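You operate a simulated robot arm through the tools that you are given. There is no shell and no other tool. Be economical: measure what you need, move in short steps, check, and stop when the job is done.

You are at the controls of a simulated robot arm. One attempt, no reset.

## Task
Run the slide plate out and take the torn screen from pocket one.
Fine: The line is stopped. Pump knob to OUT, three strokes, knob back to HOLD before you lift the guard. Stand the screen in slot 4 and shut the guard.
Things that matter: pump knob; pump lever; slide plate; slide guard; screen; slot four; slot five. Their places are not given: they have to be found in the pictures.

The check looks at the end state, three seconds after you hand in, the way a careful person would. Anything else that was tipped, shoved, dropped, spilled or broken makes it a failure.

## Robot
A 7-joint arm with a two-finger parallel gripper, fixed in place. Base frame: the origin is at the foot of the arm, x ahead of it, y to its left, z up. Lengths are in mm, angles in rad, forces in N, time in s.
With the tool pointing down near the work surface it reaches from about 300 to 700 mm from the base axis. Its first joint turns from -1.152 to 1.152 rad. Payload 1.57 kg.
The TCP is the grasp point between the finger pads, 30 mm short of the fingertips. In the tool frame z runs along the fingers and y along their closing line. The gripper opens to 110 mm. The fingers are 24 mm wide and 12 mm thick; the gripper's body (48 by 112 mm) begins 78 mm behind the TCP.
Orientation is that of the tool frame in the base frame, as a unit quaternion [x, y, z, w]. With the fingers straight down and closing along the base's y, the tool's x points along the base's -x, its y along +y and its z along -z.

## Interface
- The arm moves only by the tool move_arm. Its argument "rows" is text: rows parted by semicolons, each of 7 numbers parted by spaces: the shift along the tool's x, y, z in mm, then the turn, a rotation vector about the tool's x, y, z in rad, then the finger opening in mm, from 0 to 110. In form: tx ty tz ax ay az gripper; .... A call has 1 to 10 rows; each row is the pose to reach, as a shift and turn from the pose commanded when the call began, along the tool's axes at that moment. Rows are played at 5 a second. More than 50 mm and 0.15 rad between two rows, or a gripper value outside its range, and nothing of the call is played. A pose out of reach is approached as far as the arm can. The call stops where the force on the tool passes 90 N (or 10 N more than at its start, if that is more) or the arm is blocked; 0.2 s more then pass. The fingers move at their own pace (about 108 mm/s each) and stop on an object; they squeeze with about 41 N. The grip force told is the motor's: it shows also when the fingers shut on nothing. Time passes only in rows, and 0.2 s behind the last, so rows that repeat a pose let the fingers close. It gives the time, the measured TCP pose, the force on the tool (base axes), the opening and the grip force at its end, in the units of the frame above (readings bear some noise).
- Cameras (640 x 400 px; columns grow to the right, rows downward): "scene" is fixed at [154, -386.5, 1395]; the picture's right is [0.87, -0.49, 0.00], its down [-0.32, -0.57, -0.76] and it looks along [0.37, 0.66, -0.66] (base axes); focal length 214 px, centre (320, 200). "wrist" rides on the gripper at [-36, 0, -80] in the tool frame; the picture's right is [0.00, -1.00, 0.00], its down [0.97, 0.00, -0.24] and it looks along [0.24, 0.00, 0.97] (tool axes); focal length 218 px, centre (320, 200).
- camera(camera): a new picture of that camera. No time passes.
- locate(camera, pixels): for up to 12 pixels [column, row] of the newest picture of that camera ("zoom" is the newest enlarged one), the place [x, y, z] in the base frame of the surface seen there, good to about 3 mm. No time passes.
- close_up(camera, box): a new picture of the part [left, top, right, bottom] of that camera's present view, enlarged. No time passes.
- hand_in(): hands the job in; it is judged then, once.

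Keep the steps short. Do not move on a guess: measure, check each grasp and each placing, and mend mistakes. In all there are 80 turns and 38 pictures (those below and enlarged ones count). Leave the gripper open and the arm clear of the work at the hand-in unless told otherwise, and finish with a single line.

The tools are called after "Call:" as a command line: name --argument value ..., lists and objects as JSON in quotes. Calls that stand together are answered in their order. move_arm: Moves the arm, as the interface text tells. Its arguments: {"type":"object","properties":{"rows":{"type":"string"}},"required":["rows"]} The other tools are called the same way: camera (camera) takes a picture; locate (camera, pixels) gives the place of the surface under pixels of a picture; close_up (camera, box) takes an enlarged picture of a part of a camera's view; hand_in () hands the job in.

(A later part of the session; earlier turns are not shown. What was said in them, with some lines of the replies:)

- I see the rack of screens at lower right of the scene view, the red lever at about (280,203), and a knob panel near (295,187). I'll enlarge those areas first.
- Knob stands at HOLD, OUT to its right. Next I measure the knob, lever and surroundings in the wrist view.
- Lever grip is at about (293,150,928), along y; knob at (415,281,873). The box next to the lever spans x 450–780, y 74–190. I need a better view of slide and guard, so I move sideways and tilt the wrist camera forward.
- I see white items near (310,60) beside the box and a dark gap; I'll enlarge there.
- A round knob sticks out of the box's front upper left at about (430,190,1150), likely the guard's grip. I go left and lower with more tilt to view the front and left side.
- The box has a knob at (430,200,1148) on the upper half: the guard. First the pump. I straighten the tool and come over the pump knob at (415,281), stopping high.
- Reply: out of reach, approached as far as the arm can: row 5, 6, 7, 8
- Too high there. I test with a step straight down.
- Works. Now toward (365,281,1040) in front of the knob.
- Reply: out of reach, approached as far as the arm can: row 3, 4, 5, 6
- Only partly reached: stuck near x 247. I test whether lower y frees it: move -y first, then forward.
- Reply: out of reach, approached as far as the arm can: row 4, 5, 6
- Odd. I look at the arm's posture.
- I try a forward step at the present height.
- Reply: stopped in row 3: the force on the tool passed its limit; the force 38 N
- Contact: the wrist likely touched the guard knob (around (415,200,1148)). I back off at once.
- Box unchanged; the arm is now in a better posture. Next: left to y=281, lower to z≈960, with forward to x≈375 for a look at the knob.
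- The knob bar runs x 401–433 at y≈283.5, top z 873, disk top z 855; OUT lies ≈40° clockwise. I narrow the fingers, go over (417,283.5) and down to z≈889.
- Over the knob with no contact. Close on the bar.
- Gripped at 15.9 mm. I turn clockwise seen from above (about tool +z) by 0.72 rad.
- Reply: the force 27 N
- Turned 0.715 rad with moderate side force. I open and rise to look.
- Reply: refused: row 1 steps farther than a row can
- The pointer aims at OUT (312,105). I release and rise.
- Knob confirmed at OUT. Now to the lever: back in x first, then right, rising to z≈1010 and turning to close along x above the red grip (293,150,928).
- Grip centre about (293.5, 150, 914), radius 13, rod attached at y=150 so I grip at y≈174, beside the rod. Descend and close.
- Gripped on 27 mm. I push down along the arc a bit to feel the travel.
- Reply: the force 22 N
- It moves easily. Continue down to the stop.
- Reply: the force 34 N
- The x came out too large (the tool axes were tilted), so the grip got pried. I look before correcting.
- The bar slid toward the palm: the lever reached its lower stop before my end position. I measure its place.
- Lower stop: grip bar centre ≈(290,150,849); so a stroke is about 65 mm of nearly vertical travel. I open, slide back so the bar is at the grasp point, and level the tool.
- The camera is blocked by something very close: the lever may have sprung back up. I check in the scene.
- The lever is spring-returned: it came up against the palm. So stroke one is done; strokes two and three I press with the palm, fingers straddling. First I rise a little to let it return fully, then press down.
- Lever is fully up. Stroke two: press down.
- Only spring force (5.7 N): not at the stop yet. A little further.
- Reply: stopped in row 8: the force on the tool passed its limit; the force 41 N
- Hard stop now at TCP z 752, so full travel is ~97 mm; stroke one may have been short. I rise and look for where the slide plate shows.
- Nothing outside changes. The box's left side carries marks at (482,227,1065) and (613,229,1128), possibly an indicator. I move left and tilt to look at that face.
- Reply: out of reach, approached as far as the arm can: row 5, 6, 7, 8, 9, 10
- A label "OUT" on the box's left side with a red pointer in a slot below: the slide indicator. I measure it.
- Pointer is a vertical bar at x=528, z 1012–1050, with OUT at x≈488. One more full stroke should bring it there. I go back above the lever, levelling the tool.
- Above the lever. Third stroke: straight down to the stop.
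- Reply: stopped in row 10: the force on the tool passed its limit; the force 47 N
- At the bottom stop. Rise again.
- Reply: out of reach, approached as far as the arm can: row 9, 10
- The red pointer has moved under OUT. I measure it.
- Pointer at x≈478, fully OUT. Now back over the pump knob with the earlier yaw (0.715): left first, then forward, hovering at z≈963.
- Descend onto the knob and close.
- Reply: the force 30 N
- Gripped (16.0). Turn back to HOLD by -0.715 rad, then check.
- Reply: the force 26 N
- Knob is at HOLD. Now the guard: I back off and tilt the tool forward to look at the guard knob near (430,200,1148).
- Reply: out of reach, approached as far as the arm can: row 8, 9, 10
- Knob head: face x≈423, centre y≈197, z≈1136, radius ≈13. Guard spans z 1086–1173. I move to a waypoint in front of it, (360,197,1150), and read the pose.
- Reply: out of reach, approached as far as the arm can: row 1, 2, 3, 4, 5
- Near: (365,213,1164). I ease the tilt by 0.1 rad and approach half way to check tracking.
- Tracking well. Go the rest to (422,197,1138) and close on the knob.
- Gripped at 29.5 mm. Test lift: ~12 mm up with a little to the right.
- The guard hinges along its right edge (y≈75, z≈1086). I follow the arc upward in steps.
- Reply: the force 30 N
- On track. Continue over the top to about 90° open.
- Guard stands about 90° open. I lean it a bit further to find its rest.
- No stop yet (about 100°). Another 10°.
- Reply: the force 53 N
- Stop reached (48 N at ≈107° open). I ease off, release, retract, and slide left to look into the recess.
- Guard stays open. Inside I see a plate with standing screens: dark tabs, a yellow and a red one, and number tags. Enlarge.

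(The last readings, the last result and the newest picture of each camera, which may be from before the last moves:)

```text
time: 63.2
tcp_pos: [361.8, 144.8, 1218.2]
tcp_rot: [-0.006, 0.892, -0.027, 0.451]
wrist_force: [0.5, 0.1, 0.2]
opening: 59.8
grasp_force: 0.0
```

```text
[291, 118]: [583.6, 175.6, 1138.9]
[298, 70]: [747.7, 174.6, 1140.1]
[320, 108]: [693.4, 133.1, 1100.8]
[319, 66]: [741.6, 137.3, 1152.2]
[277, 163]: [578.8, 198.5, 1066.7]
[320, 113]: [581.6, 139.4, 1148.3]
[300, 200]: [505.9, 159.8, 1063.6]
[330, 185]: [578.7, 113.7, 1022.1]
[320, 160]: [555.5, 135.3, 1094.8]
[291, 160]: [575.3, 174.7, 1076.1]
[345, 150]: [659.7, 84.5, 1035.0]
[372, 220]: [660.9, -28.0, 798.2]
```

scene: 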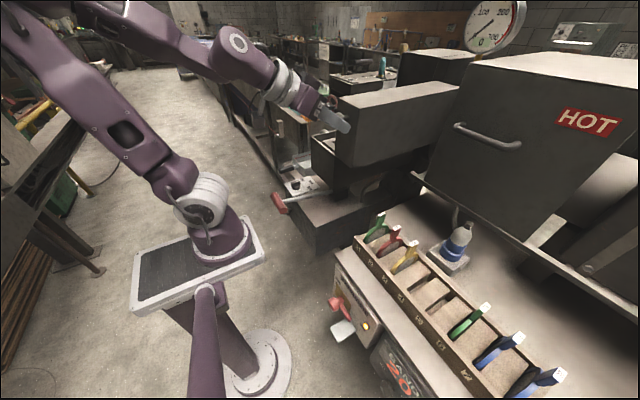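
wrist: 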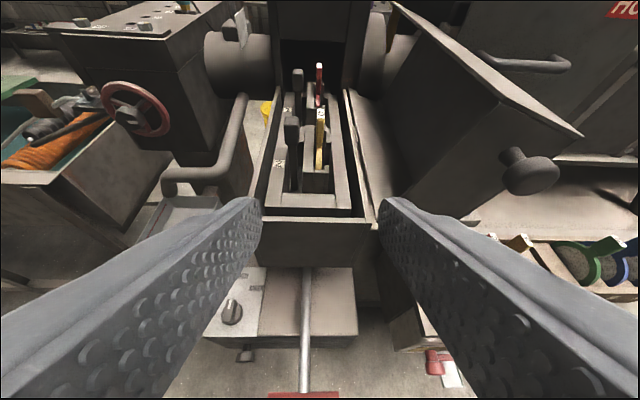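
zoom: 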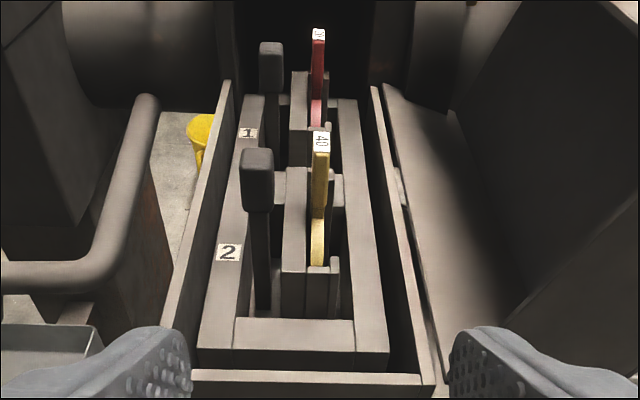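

Pocket 1 (tag at (248,133) in the zoom) is the rear one with the red screen; pocket 2 holds yellow "40". I measure the red tab and its neighbours.

Call:
locate --camera "zoom" --pixels '[[248, 133], [228, 252], [319, 34], [314, 55], [323, 55], [318, 75], [318, 95], [316, 115], [270, 60], [300, 110], [328, 100], [320, 15]]'

Call:
locate --camera "scene" --pixels '[[420, 60], [400, 55], [460, 60], [455, 90], [345, 95], [440, 85], [430, 90]]'

```text
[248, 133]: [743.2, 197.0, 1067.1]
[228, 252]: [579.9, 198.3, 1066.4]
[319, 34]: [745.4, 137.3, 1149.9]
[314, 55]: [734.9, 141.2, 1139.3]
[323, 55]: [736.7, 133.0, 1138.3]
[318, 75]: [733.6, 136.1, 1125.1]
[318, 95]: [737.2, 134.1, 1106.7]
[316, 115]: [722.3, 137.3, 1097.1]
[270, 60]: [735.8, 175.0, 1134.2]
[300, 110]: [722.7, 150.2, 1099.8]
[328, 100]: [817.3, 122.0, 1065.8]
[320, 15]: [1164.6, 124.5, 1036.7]
```

```text
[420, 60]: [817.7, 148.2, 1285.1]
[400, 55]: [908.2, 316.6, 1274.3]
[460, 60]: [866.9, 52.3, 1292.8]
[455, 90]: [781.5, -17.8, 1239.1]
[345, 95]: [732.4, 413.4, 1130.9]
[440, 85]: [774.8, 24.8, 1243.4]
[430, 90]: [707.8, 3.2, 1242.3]
```

Red tab: y 133–141, x≈735–755, top z 1150; a dark tab stands 38 mm to its left. I move above pocket 1 with a moderate tilt (also levelling a small roll error) to look closely before gripping.

Call:
move_arm --rows "-23 0 35 -0.005 0.04 0.004 60; -47 -1 70 -0.01 0.085 0.009 60; -70 -1 105 -0.015 0.13 0.013 60; -94 -2 140 -0.02 0.17 0.017 40; -117 -2 175 -0.025 0.21 0.022 30; -140 -3 210 -0.03 0.255 0.026 30; -164 -4 245 -0.035 0.3 0.03 30; -187 -4 279 -0.04 0.34 0.035 30; -187 -4 279 -0.04 0.34 0.035 30"

Call:
camera --camera "wrist"

```text
time: 65.2
tcp_pos: [696.7, 135.2, 1202.4]
tcp_rot: [0.003, 0.956, -0.002, 0.294]
wrist_force: [0.3, 0.1, 0.3]
opening: 30.1
grasp_force: 0.2
out of reach, approached as far as the arm can: row 4
```

```text
5 pictures are left
```

wrist: 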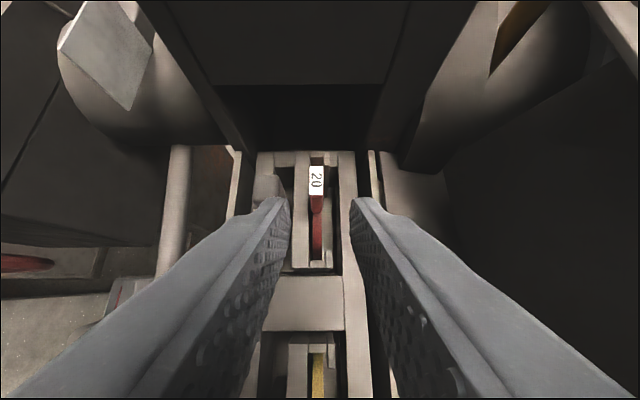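

The red "20" sits in the pocket's holder; the dark tab is a separate fixture. Descend along the tool with a 24 mm opening to the tab.

Call:
move_arm --rows "0 2 0 0 0 0 24; -1 2 30 0 0 0 24; -1 2 55 0 0 0 24; -2 2 70 0 0 0 24; -2 2 79 0 0 0 24; -2 2 79 0 0 0 24"

```text
time: 66.6
tcp_pos: [742.8, 135.8, 1139.5]
tcp_rot: [0.005, 0.956, -0.003, 0.294]
wrist_force: [-0.9, 0.1, -0.4]
opening: 23.8
grasp_force: 0.0
```

No contact; close on the tab.

Call:
move_arm --rows "0 1 0 0 0 0 10; 0 1 0 0 0 0 2; 0 1 0 0 0 0 2; 0 1 0 0 0 0 2"

```text
time: 67.6
tcp_pos: [743.4, 136.1, 1139.6]
tcp_rot: [0.004, 0.956, -0.001, 0.294]
wrist_force: [-0.6, -0.1, 0.2]
opening: 9.3
grasp_force: 27.6
```

Gripped at 9.3 mm. Lift straight up 100 mm.

Call:
move_arm --rows "-8 0 -12 0 0 0 2; -17 0 -25 0 0 0 2; -28 0 -41 0 0 0 2; -39 0 -58 0 0 0 2; -48 0 -70 0 0 0 2; -56 0 -83 0 0 0 2; -56 0 -83 0 0 0 2"

```text
time: 69.2
tcp_pos: [731.0, 132.5, 1224.6]
tcp_rot: [0.005, 0.956, -0.001, 0.295]
wrist_force: [-0.1, -0.1, -2.1]
opening: 9.7
grasp_force: 27.8
out of reach, approached as far as the arm can: row 4, 5, 6, 7
```

At the reach limit (z 1224.6); the screen hangs free (2 N). I gain height by drawing back slightly while rising.

Call:
move_arm --rows "2 1 -9 0 0 0 2; 4 2 -18 0 0 0 2; 5 3 -28 0 0 0 2; 5 3 -28 0 0 0 2"

Call:
camera --camera "scene"

```text
time: 70.2
tcp_pos: [711.4, 136.4, 1245.9]
tcp_rot: [0.004, 0.956, -0.002, 0.295]
wrist_force: [0.2, 0.3, -0.8]
opening: 9.5
grasp_force: 27.5
```

```text
4 pictures are left
```

scene: 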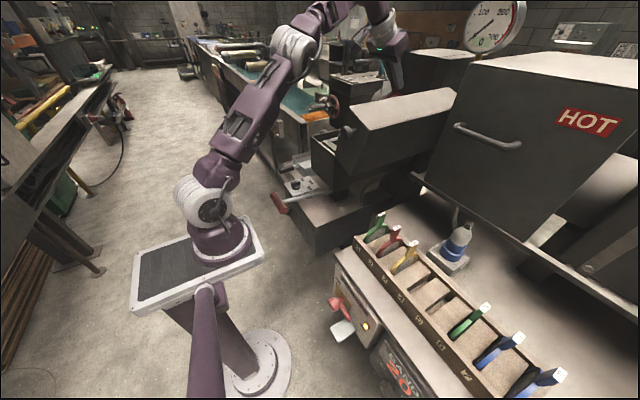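

Screen hidden behind the guard but moving freely. Draw back and up to (665,136,1295), before reaching the yellow tab.

Call:
move_arm --rows "2 0 -16 0 0 0 2; 5 0 -32 0 0 0 2; 8 0 -48 0 0 0 2; 10 0 -64 0 0 0 2; 10 0 -64 0 0 0 2"

```text
time: 71.4
tcp_pos: [666.9, 137.1, 1293.7]
tcp_rot: [0.004, 0.956, -0.002, 0.294]
wrist_force: [-0.1, -0.8, 0.2]
opening: 9.6
grasp_force: 27.5
```

Screen bottom is now ≈1169, above the yellow tab (1150). Draw straight back to x≈340, clear of the open guard and its knob.

Call:
move_arm --rows "30 0 -21 0 0 0 2; 62 0 -43 0 0 0 2; 96 0 -66 0 0 0 2; 130 0 -89 0 0 0 2; 164 0 -112 0 0 0 2; 198 0 -135 0 0 0 2; 232 0 -158 0 0 0 2; 265 0 -181 0 0 0 2; 270 0 -184 0 0 0 2; 270 0 -184 0 0 0 2"

Call:
locate --camera "scene" --pixels '[[363, 247], [374, 261], [386, 276], [400, 290], [417, 312], [437, 338], [463, 375], [432, 279], [446, 296], [420, 288], [440, 307], [462, 312]]'

```text
time: 73.6
tcp_pos: [339.5, 140.5, 1294.8]
tcp_rot: [0.005, 0.956, -0.002, 0.294]
wrist_force: [0.4, -0.8, -1.2]
opening: 9.5
grasp_force: 27.6
```

```text
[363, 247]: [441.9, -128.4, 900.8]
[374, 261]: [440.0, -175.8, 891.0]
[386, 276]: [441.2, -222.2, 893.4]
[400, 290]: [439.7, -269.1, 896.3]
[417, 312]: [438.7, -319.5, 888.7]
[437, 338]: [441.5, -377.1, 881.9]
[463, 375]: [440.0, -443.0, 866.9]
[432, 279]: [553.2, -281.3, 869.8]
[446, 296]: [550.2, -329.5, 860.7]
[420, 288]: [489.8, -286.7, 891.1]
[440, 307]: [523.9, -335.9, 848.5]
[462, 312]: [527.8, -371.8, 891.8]
```

Now over at x 340. I measure labels and screens in the rack precisely from the scene picture.

Call:
locate --camera "scene" --pixels '[[358.5, 248.5], [370.5, 263.5], [384.5, 280], [400.5, 298.5], [419, 320], [440.5, 345], [381, 214], [396, 229], [412, 245], [485, 307], [519, 336], [448, 300]]'

```text
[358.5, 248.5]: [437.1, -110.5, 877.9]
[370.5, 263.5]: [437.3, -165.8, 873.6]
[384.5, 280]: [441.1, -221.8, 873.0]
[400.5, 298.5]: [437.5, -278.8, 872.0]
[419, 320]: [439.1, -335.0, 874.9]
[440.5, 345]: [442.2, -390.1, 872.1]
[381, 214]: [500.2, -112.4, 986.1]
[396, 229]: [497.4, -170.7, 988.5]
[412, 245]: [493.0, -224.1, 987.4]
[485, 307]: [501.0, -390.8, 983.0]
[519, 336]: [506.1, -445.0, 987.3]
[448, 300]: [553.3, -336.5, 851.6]
```

Slots are 55.7 mm apart: slot 4 is at y≈-278.5, seated tabs have top z≈987 and x≈497. Move right at constant height to y -278.

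Call:
move_arm --rows "0 -42 0 0 0 0 2; 0 -84 0 0 0 0 2; 0 -126 0 0 0 0 2; 0 -168 0 0 0 0 2; 0 -210 0 0 0 0 2; 0 -252 0 0 0 0 2; 0 -294 0 0 0 0 2; 0 -336 0 0 0 0 2; 0 -378 0 0 0 0 2; 0 -418 0 0 0 0 2"

```text
time: 75.8
tcp_pos: [337.3, -281.4, 1295.4]
tcp_rot: [0.004, 0.955, -0.002, 0.295]
wrist_force: [-0.8, -1.0, -0.7]
opening: 9.3
grasp_force: 27.9
```

Now forward and down to hover over slot 4 at (495,-279,1120), then look.

Call:
move_arm --rows "-5 0 40 0 0 0 2; -10 1 80 0 0 0 2; -15 1 118 0 0 0 2; -20 2 157 0 0 0 2; -25 2 196 0 0 0 2; -30 2 233 0 0 0 2; -30 2 233 0 0 0 2"

Call:
camera --camera "wrist"

```text
time: 77.4
tcp_pos: [423.4, -257.2, 1187.6]
tcp_rot: [0.005, 0.956, -0.003, 0.295]
wrist_force: [0.6, 1.0, -1.7]
opening: 9.5
grasp_force: 28.2
out of reach, approached as far as the arm can: row 4, 5, 6, 7
```

```text
3 pictures are left
```

wrist: 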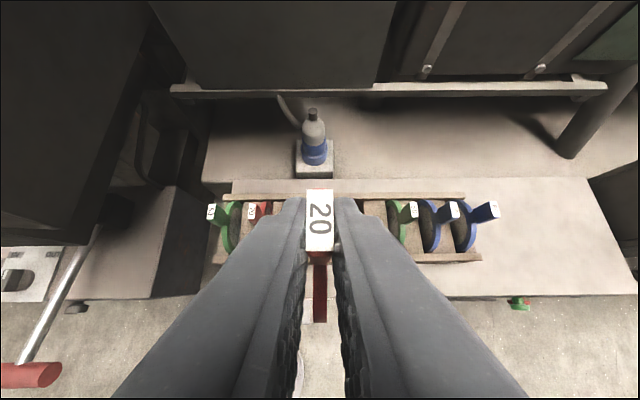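

Stopped partway by a reach/posture limit at (423,-257,1188). I try going lower and right first.

Call:
move_arm --rows "4 -5 6 0 0 0 2; 9 -10 13 0 0 0 2; 15 -16 22 0 0 0 2; 22 -22 33 0 0 0 2; 22 -22 33 0 0 0 2"

```text
time: 78.6
tcp_pos: [414.0, -277.2, 1186.9]
tcp_rot: [0.004, 0.956, -0.002, 0.294]
wrist_force: [-0.2, 0.0, -0.3]
opening: 9.8
grasp_force: 27.7
out of reach, approached as far as the arm can: row 1, 2, 3, 4, 5
```

Posture limit again. I retreat toward the centre, then lower there before going right.

Call:
move_arm --rows "9 20 -30 0 0 0 2; 18 50 -60 0 0 0 2; 27 90 -91 0 0 0 2; 27 132 -91 0 0 0 2; 27 175 -91 0 0 0 2; 27 217 -91 0 0 0 2; 27 217 -91 0 0 0 2"

Call:
move_arm --rows "20 0 30 0 0 0 2; 40 0 60 0 0 0 2; 60 0 88 0 0 0 2; 73 0 108 0 0 0 2; 73 0 108 0 0 0 2"

```text
refused: row 3 steps farther than a row can; nothing moved
```

```text
time: 79.8
tcp_pos: [389.4, -277.5, 1056.6]
tcp_rot: [0.005, 0.956, -0.002, 0.294]
wrist_force: [-0.3, 0.3, -0.6]
opening: 9.5
grasp_force: 27.6
out of reach, approached as far as the arm can: row 1, 2, 3, 4, 5
```

The second part ran without the first: now at (389,-277,1057), no contact. I rise a bit and go back toward the centre (y≈-80) to change the posture.

Call:
move_arm --rows "-3 0 -22 0 0 0 2; -6 0 -44 0 0 0 2; -10 20 -66 0 0 0 2; -10 60 -66 0 0 0 2; -10 100 -66 0 0 0 2; -10 140 -66 0 0 0 2; -10 180 -66 0 0 0 2; -10 200 -66 0 0 0 2; -10 200 -66 0 0 0 2"

```text
time: 81.8
tcp_pos: [363.5, -77.6, 1115.6]
tcp_rot: [0.005, 0.956, -0.001, 0.293]
wrist_force: [0.2, -0.7, -1.7]
opening: 9.4
grasp_force: 27.5
```

Back at (363,-78,1116). Next: right to y -160, then forward to x 495 above the rack tops, to see if forward works here.

Call:
move_arm --rows "-4 -40 -6 0 0 0 2; -8 -82 -12 0 0 0 2; -35 -82 7 0 0 0 2; -62 -82 25 0 0 0 2; -90 -82 44 0 0 0 2; -117 -82 62 0 0 0 2; -117 -82 62 0 0 0 2"

```text
time: 83.4
tcp_pos: [437.4, -161.7, 1136.9]
tcp_rot: [0.004, 0.956, -0.002, 0.293]
wrist_force: [0.2, -0.8, -2.1]
opening: 9.7
grasp_force: 28.1
out of reach, approached as far as the arm can: row 5, 6, 7
```

Same kind of limit, which earlier dissolved once the command went further out. I command further forward (x→590, a bit higher) to pass it; the way there is free.

Call:
move_arm --rows "-30 0 0 0 0 0 2; -62 0 18 0 0 0 2; -100 0 40 0 0 0 2; -138 0 64 0 0 0 2; -138 0 64 0 0 0 2; -138 0 64 0 0 0 2"

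```text
time: 84.8
tcp_pos: [446.1, -162.4, 1142.5]
tcp_rot: [0.005, 0.955, -0.002, 0.296]
wrist_force: [0.3, 0.2, -0.9]
opening: 9.4
grasp_force: 27.5
out of reach, approached as far as the arm can: row 1, 2, 3, 4, 5, 6
```

Still stuck. I bring the tool upright (in free space, a little back and up) to get out of the limiting wrist posture.

Call:
move_arm --rows "2 0 -11 0 0.12 0 2; 4 0 -22 0 0.24 0 2; 6 0 -33 0 0.36 0 2; 8 0 -44 0 0.48 0 2; 10 0 -55 0 0.6 0 2; 10 0 -55 0 0.6 0 2"

```text
time: 86.2
tcp_pos: [407.3, -162.4, 1180.0]
tcp_rot: [0.004, 1.0, 0.0, -0.002]
wrist_force: [-1.1, -0.4, -0.7]
opening: 9.5
grasp_force: 27.2
out of reach, approached as far as the arm can: row 1, 2
```

Upright works. Now forward 90 mm at this height.

Call:
move_arm --rows "-30 0 0 0 0 0 2; -60 0 0 0 0 0 2; -90 0 0 0 0 0 2; -90 0 0 0 0 0 2"

```text
time: 87.2
tcp_pos: [496.1, -165.1, 1178.9]
tcp_rot: [0.006, 1.0, -0.001, -0.001]
wrist_force: [-0.1, 0.9, -1.6]
opening: 9.6
grasp_force: 27.8
```

Good. Now right to y -279, then tilt back to 0.6 so the screen hangs upright.

Call:
move_arm --rows "0 -40 0 0 0 0 2; 0 -80 0 0 0 0 2; 0 -114 0 0 0 0 2; 0 -114 0 0 -0.12 0 2; 0 -114 0 0 -0.24 0 2; 0 -114 0 0 -0.36 0 2; 0 -114 0 0 -0.48 0 2; 0 -114 0 0 -0.6 0 2; 0 -114 0 0 -0.6 0 2"

```text
time: 89.2
tcp_pos: [495.5, -280.1, 1178.7]
tcp_rot: [0.005, 0.955, -0.003, 0.295]
wrist_force: [0.6, -0.3, -0.5]
opening: 9.7
grasp_force: 28.5
```

Hovering upright over slot 4. Lower to z≈1090 and check alignment.

Call:
move_arm --rows "17 1 25 0 0 0 2; 34 1 50 0 0 0 2; 50 1 74 0 0 0 2; 50 1 74 0 0 0 2"

Call:
close_up --camera "scene" --box '[350, 200, 530, 350]'

```text
time: 90.2
tcp_pos: [495.8, -279.9, 1087.7]
tcp_rot: [0.004, 0.956, -0.002, 0.294]
wrist_force: [-0.2, -0.2, 0.1]
opening: 9.4
grasp_force: 28.0
```

```text
2.67 times, centred on (440, 275) of scene
5 turns are left
```

zoom: 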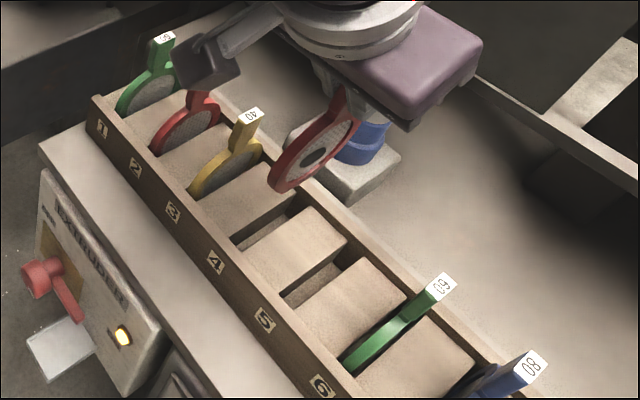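

The torn hole in the red screen is visible, and it hangs over slot 4's gap (label 4 at zoom (215,262)). Lower it into the slot slowly, watching force and height.

Call:
locate --camera "zoom" --pixels '[[310, 158], [285, 180], [258, 228], [290, 205], [215, 262], [240, 235], [350, 105], [270, 200], [280, 240]]'

Call:
move_arm --rows "11 1 17 0 0 0 2; 22 1 33 0 0 0 2; 31 1 46 0 0 0 2; 39 1 58 0 0 0 2; 46 1 68 0 0 0 2; 52 1 77 0 0 0 2; 56 1 83 0 0 0 2; 59 1 87 0 0 0 2; 61 1 90 0 0 0 2; 61 1 90 0 0 0 2"

```text
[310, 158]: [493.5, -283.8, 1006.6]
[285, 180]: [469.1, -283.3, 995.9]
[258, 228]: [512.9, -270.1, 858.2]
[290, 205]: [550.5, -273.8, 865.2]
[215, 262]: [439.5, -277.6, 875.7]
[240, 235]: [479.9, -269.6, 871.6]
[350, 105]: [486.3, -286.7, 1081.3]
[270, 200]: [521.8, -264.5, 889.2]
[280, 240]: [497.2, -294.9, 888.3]
```

```text
time: 92.4
tcp_pos: [495.8, -279.8, 980.8]
tcp_rot: [0.003, 0.956, 0.0, 0.294]
wrist_force: [-0.4, 1.0, -0.7]
opening: 9.3
grasp_force: 28.0
4 turns are left
```

The screen slid into slot 4 with no resistance (z 981, seated ≈977). I set it the last mm, release, withdraw back and up, level the tool, and travel to in front of the guard knob.

Call:
move_arm --rows "2 0 3 0 0 0 2; 2 0 3 0 0 0 24; 2 0 3 0 0 0 24; 2 0 -25 0 0 0 24; 2 0 -55 0 0 0 24; 2 0 -90 0 0 0 24; -15 0 -115 0 0.15 0 24; -32 0 -140 0 0.3 0 24; -49 0 -164 0 0.45 0 24; -60 0 -181 0 0.6 0 24"

Call:
move_arm --rows "25 0 -8 0 0 0 40; 50 0 -16 0 0 0 60; 74 0 -22 0 0 0 60; 74 45 -22 0 0 0 60; 74 90 -22 0 0 0 60; 74 135 -22 0 0 0 60; 74 180 -22 0 0 0 60; 74 225 -22 0 0 0 60; 74 268 -22 0 0 0 60; 74 268 -22 0 0 0 60"

Call:
camera --camera "scene"

Call:
locate --camera "scene" --pixels '[[435, 257], [433, 262], [412, 245], [430, 266], [437, 270], [345, 130]]'

```text
time: 94.6
tcp_pos: [444.4, -277.8, 1164.3]
tcp_rot: [0.005, 1.0, -0.002, -0.002]
wrist_force: [0.6, -0.2, -0.4]
opening: 24.0
grasp_force: 0.0
```

```text
time: 96.8
tcp_pos: [373.6, -9.4, 1185.0]
tcp_rot: [0.004, 1.0, 0.0, -0.001]
wrist_force: [1.6, -0.5, 0.1]
opening: 60.2
grasp_force: 0.1
```

```text
1 pictures are left
```

scene: 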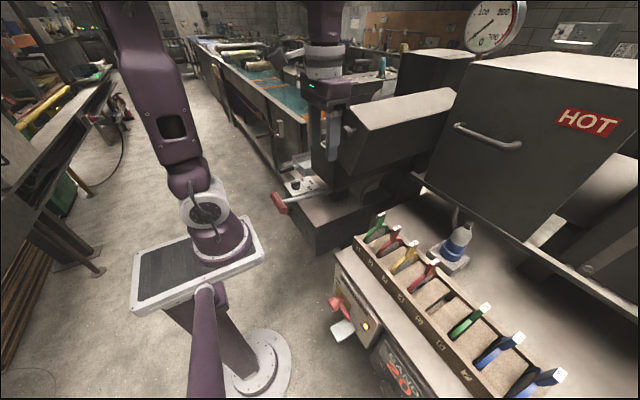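

```text
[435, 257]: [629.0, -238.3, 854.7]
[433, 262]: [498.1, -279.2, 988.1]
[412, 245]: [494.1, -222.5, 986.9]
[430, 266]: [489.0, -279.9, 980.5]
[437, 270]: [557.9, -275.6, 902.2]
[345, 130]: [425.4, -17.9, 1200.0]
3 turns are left
```

The red tab now reads (498,-279,988), same height and line as its neighbours: seated in slot 4. Now forward onto the guard knob, close, and bring the guard back down along its arc.

Call:
move_arm --rows "-20 -3 0 0 0 0 60; -40 -4 0 0 0 0 60; -56 -4 0 0 0 0 60; -56 -4 0 0 0 0 40; -56 -4 0 0 0 0 15; -56 -4 0 0 0 0 15; -56 -4 0 0 0 0 15"

Call:
move_arm --rows "0 24 -17 0 0 0 10; 0 52 -29 0 0 0 10; 0 82 -34 0 0 0 10; 0 112 -32 0 0 0 10; 0 142 -23 0 0 0 10; 0 166 -9 0 0 0 10; 0 185 8 0 0 0 10; 0 198 24 0 0 0 10; 0 207 38 0 0 0 10; 0 212 48 0 0 0 10"

```text
time: 98.4
tcp_pos: [428.9, -10.7, 1186.5]
tcp_rot: [0.004, 1.0, 0.002, -0.001]
wrist_force: [1.6, 33.7, 3.9]
opening: 29.5
grasp_force: 39.2
```

```text
time: 100.6
tcp_pos: [430.2, 197.3, 1139.1]
tcp_rot: [0.006, 1.0, -0.001, 0.0]
wrist_force: [-8.9, -12.2, 23.6]
opening: 29.8
grasp_force: 39.1
2 turns are left
```

Guard is back at its closed position (197,1139) with upward contact force. I press 1 mm, release, back straight off, rise, and take the last picture.

Call:
move_arm --rows "0 0 1 0 0 0 10; 0 0 1 0 0 0 40; 0 0 0 0 0 0 60; 0 0 0 0 0 0 60; 30 0 0 0 0 0 60; 60 0 0 0 0 0 60; 90 0 0 0 0 0 60; 120 0 0 0 0 0 80; 120 0 -30 0 0 0 110; 120 0 -30 0 0 0 110"

Call:
camera --camera "scene"

Call:
locate --camera "scene" --pixels '[[310, 125], [360, 128], [385, 95], [420, 105], [433, 262], [281, 203]]'

```text
time: 102.8
tcp_pos: [308.7, 201.0, 1166.0]
tcp_rot: [0.006, 1.0, 0.001, -0.001]
wrist_force: [-0.4, -0.4, 0.7]
opening: 110.0
grasp_force: 0.1
```

```text
0 pictures are left
```

scene: 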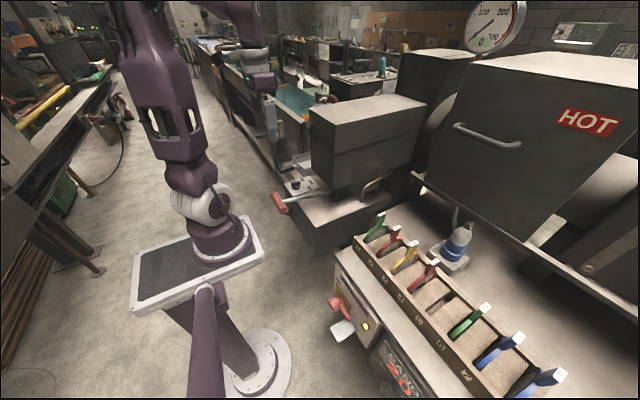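

```text
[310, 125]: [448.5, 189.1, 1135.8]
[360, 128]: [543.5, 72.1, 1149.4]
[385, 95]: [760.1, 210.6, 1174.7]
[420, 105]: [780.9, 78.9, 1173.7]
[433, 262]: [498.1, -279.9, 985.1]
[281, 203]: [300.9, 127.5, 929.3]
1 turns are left
```

The guard reads the same as at the start (top z about 1174), the red screen stands in slot 4, the lever is up, the knob was at HOLD when last checked, and the gripper is open and clear. I hand in.

Call:
hand_in

```text
The job is handed in.
```

The torn screen from pocket one stands in slot 4, the slide plate is out, the pump knob is at HOLD and the guard is shut; the first of the three strokes may have been short of full travel, but the pointer reached OUT, and the wrist once bumped the guard knob lightly with no change seen in the picture.
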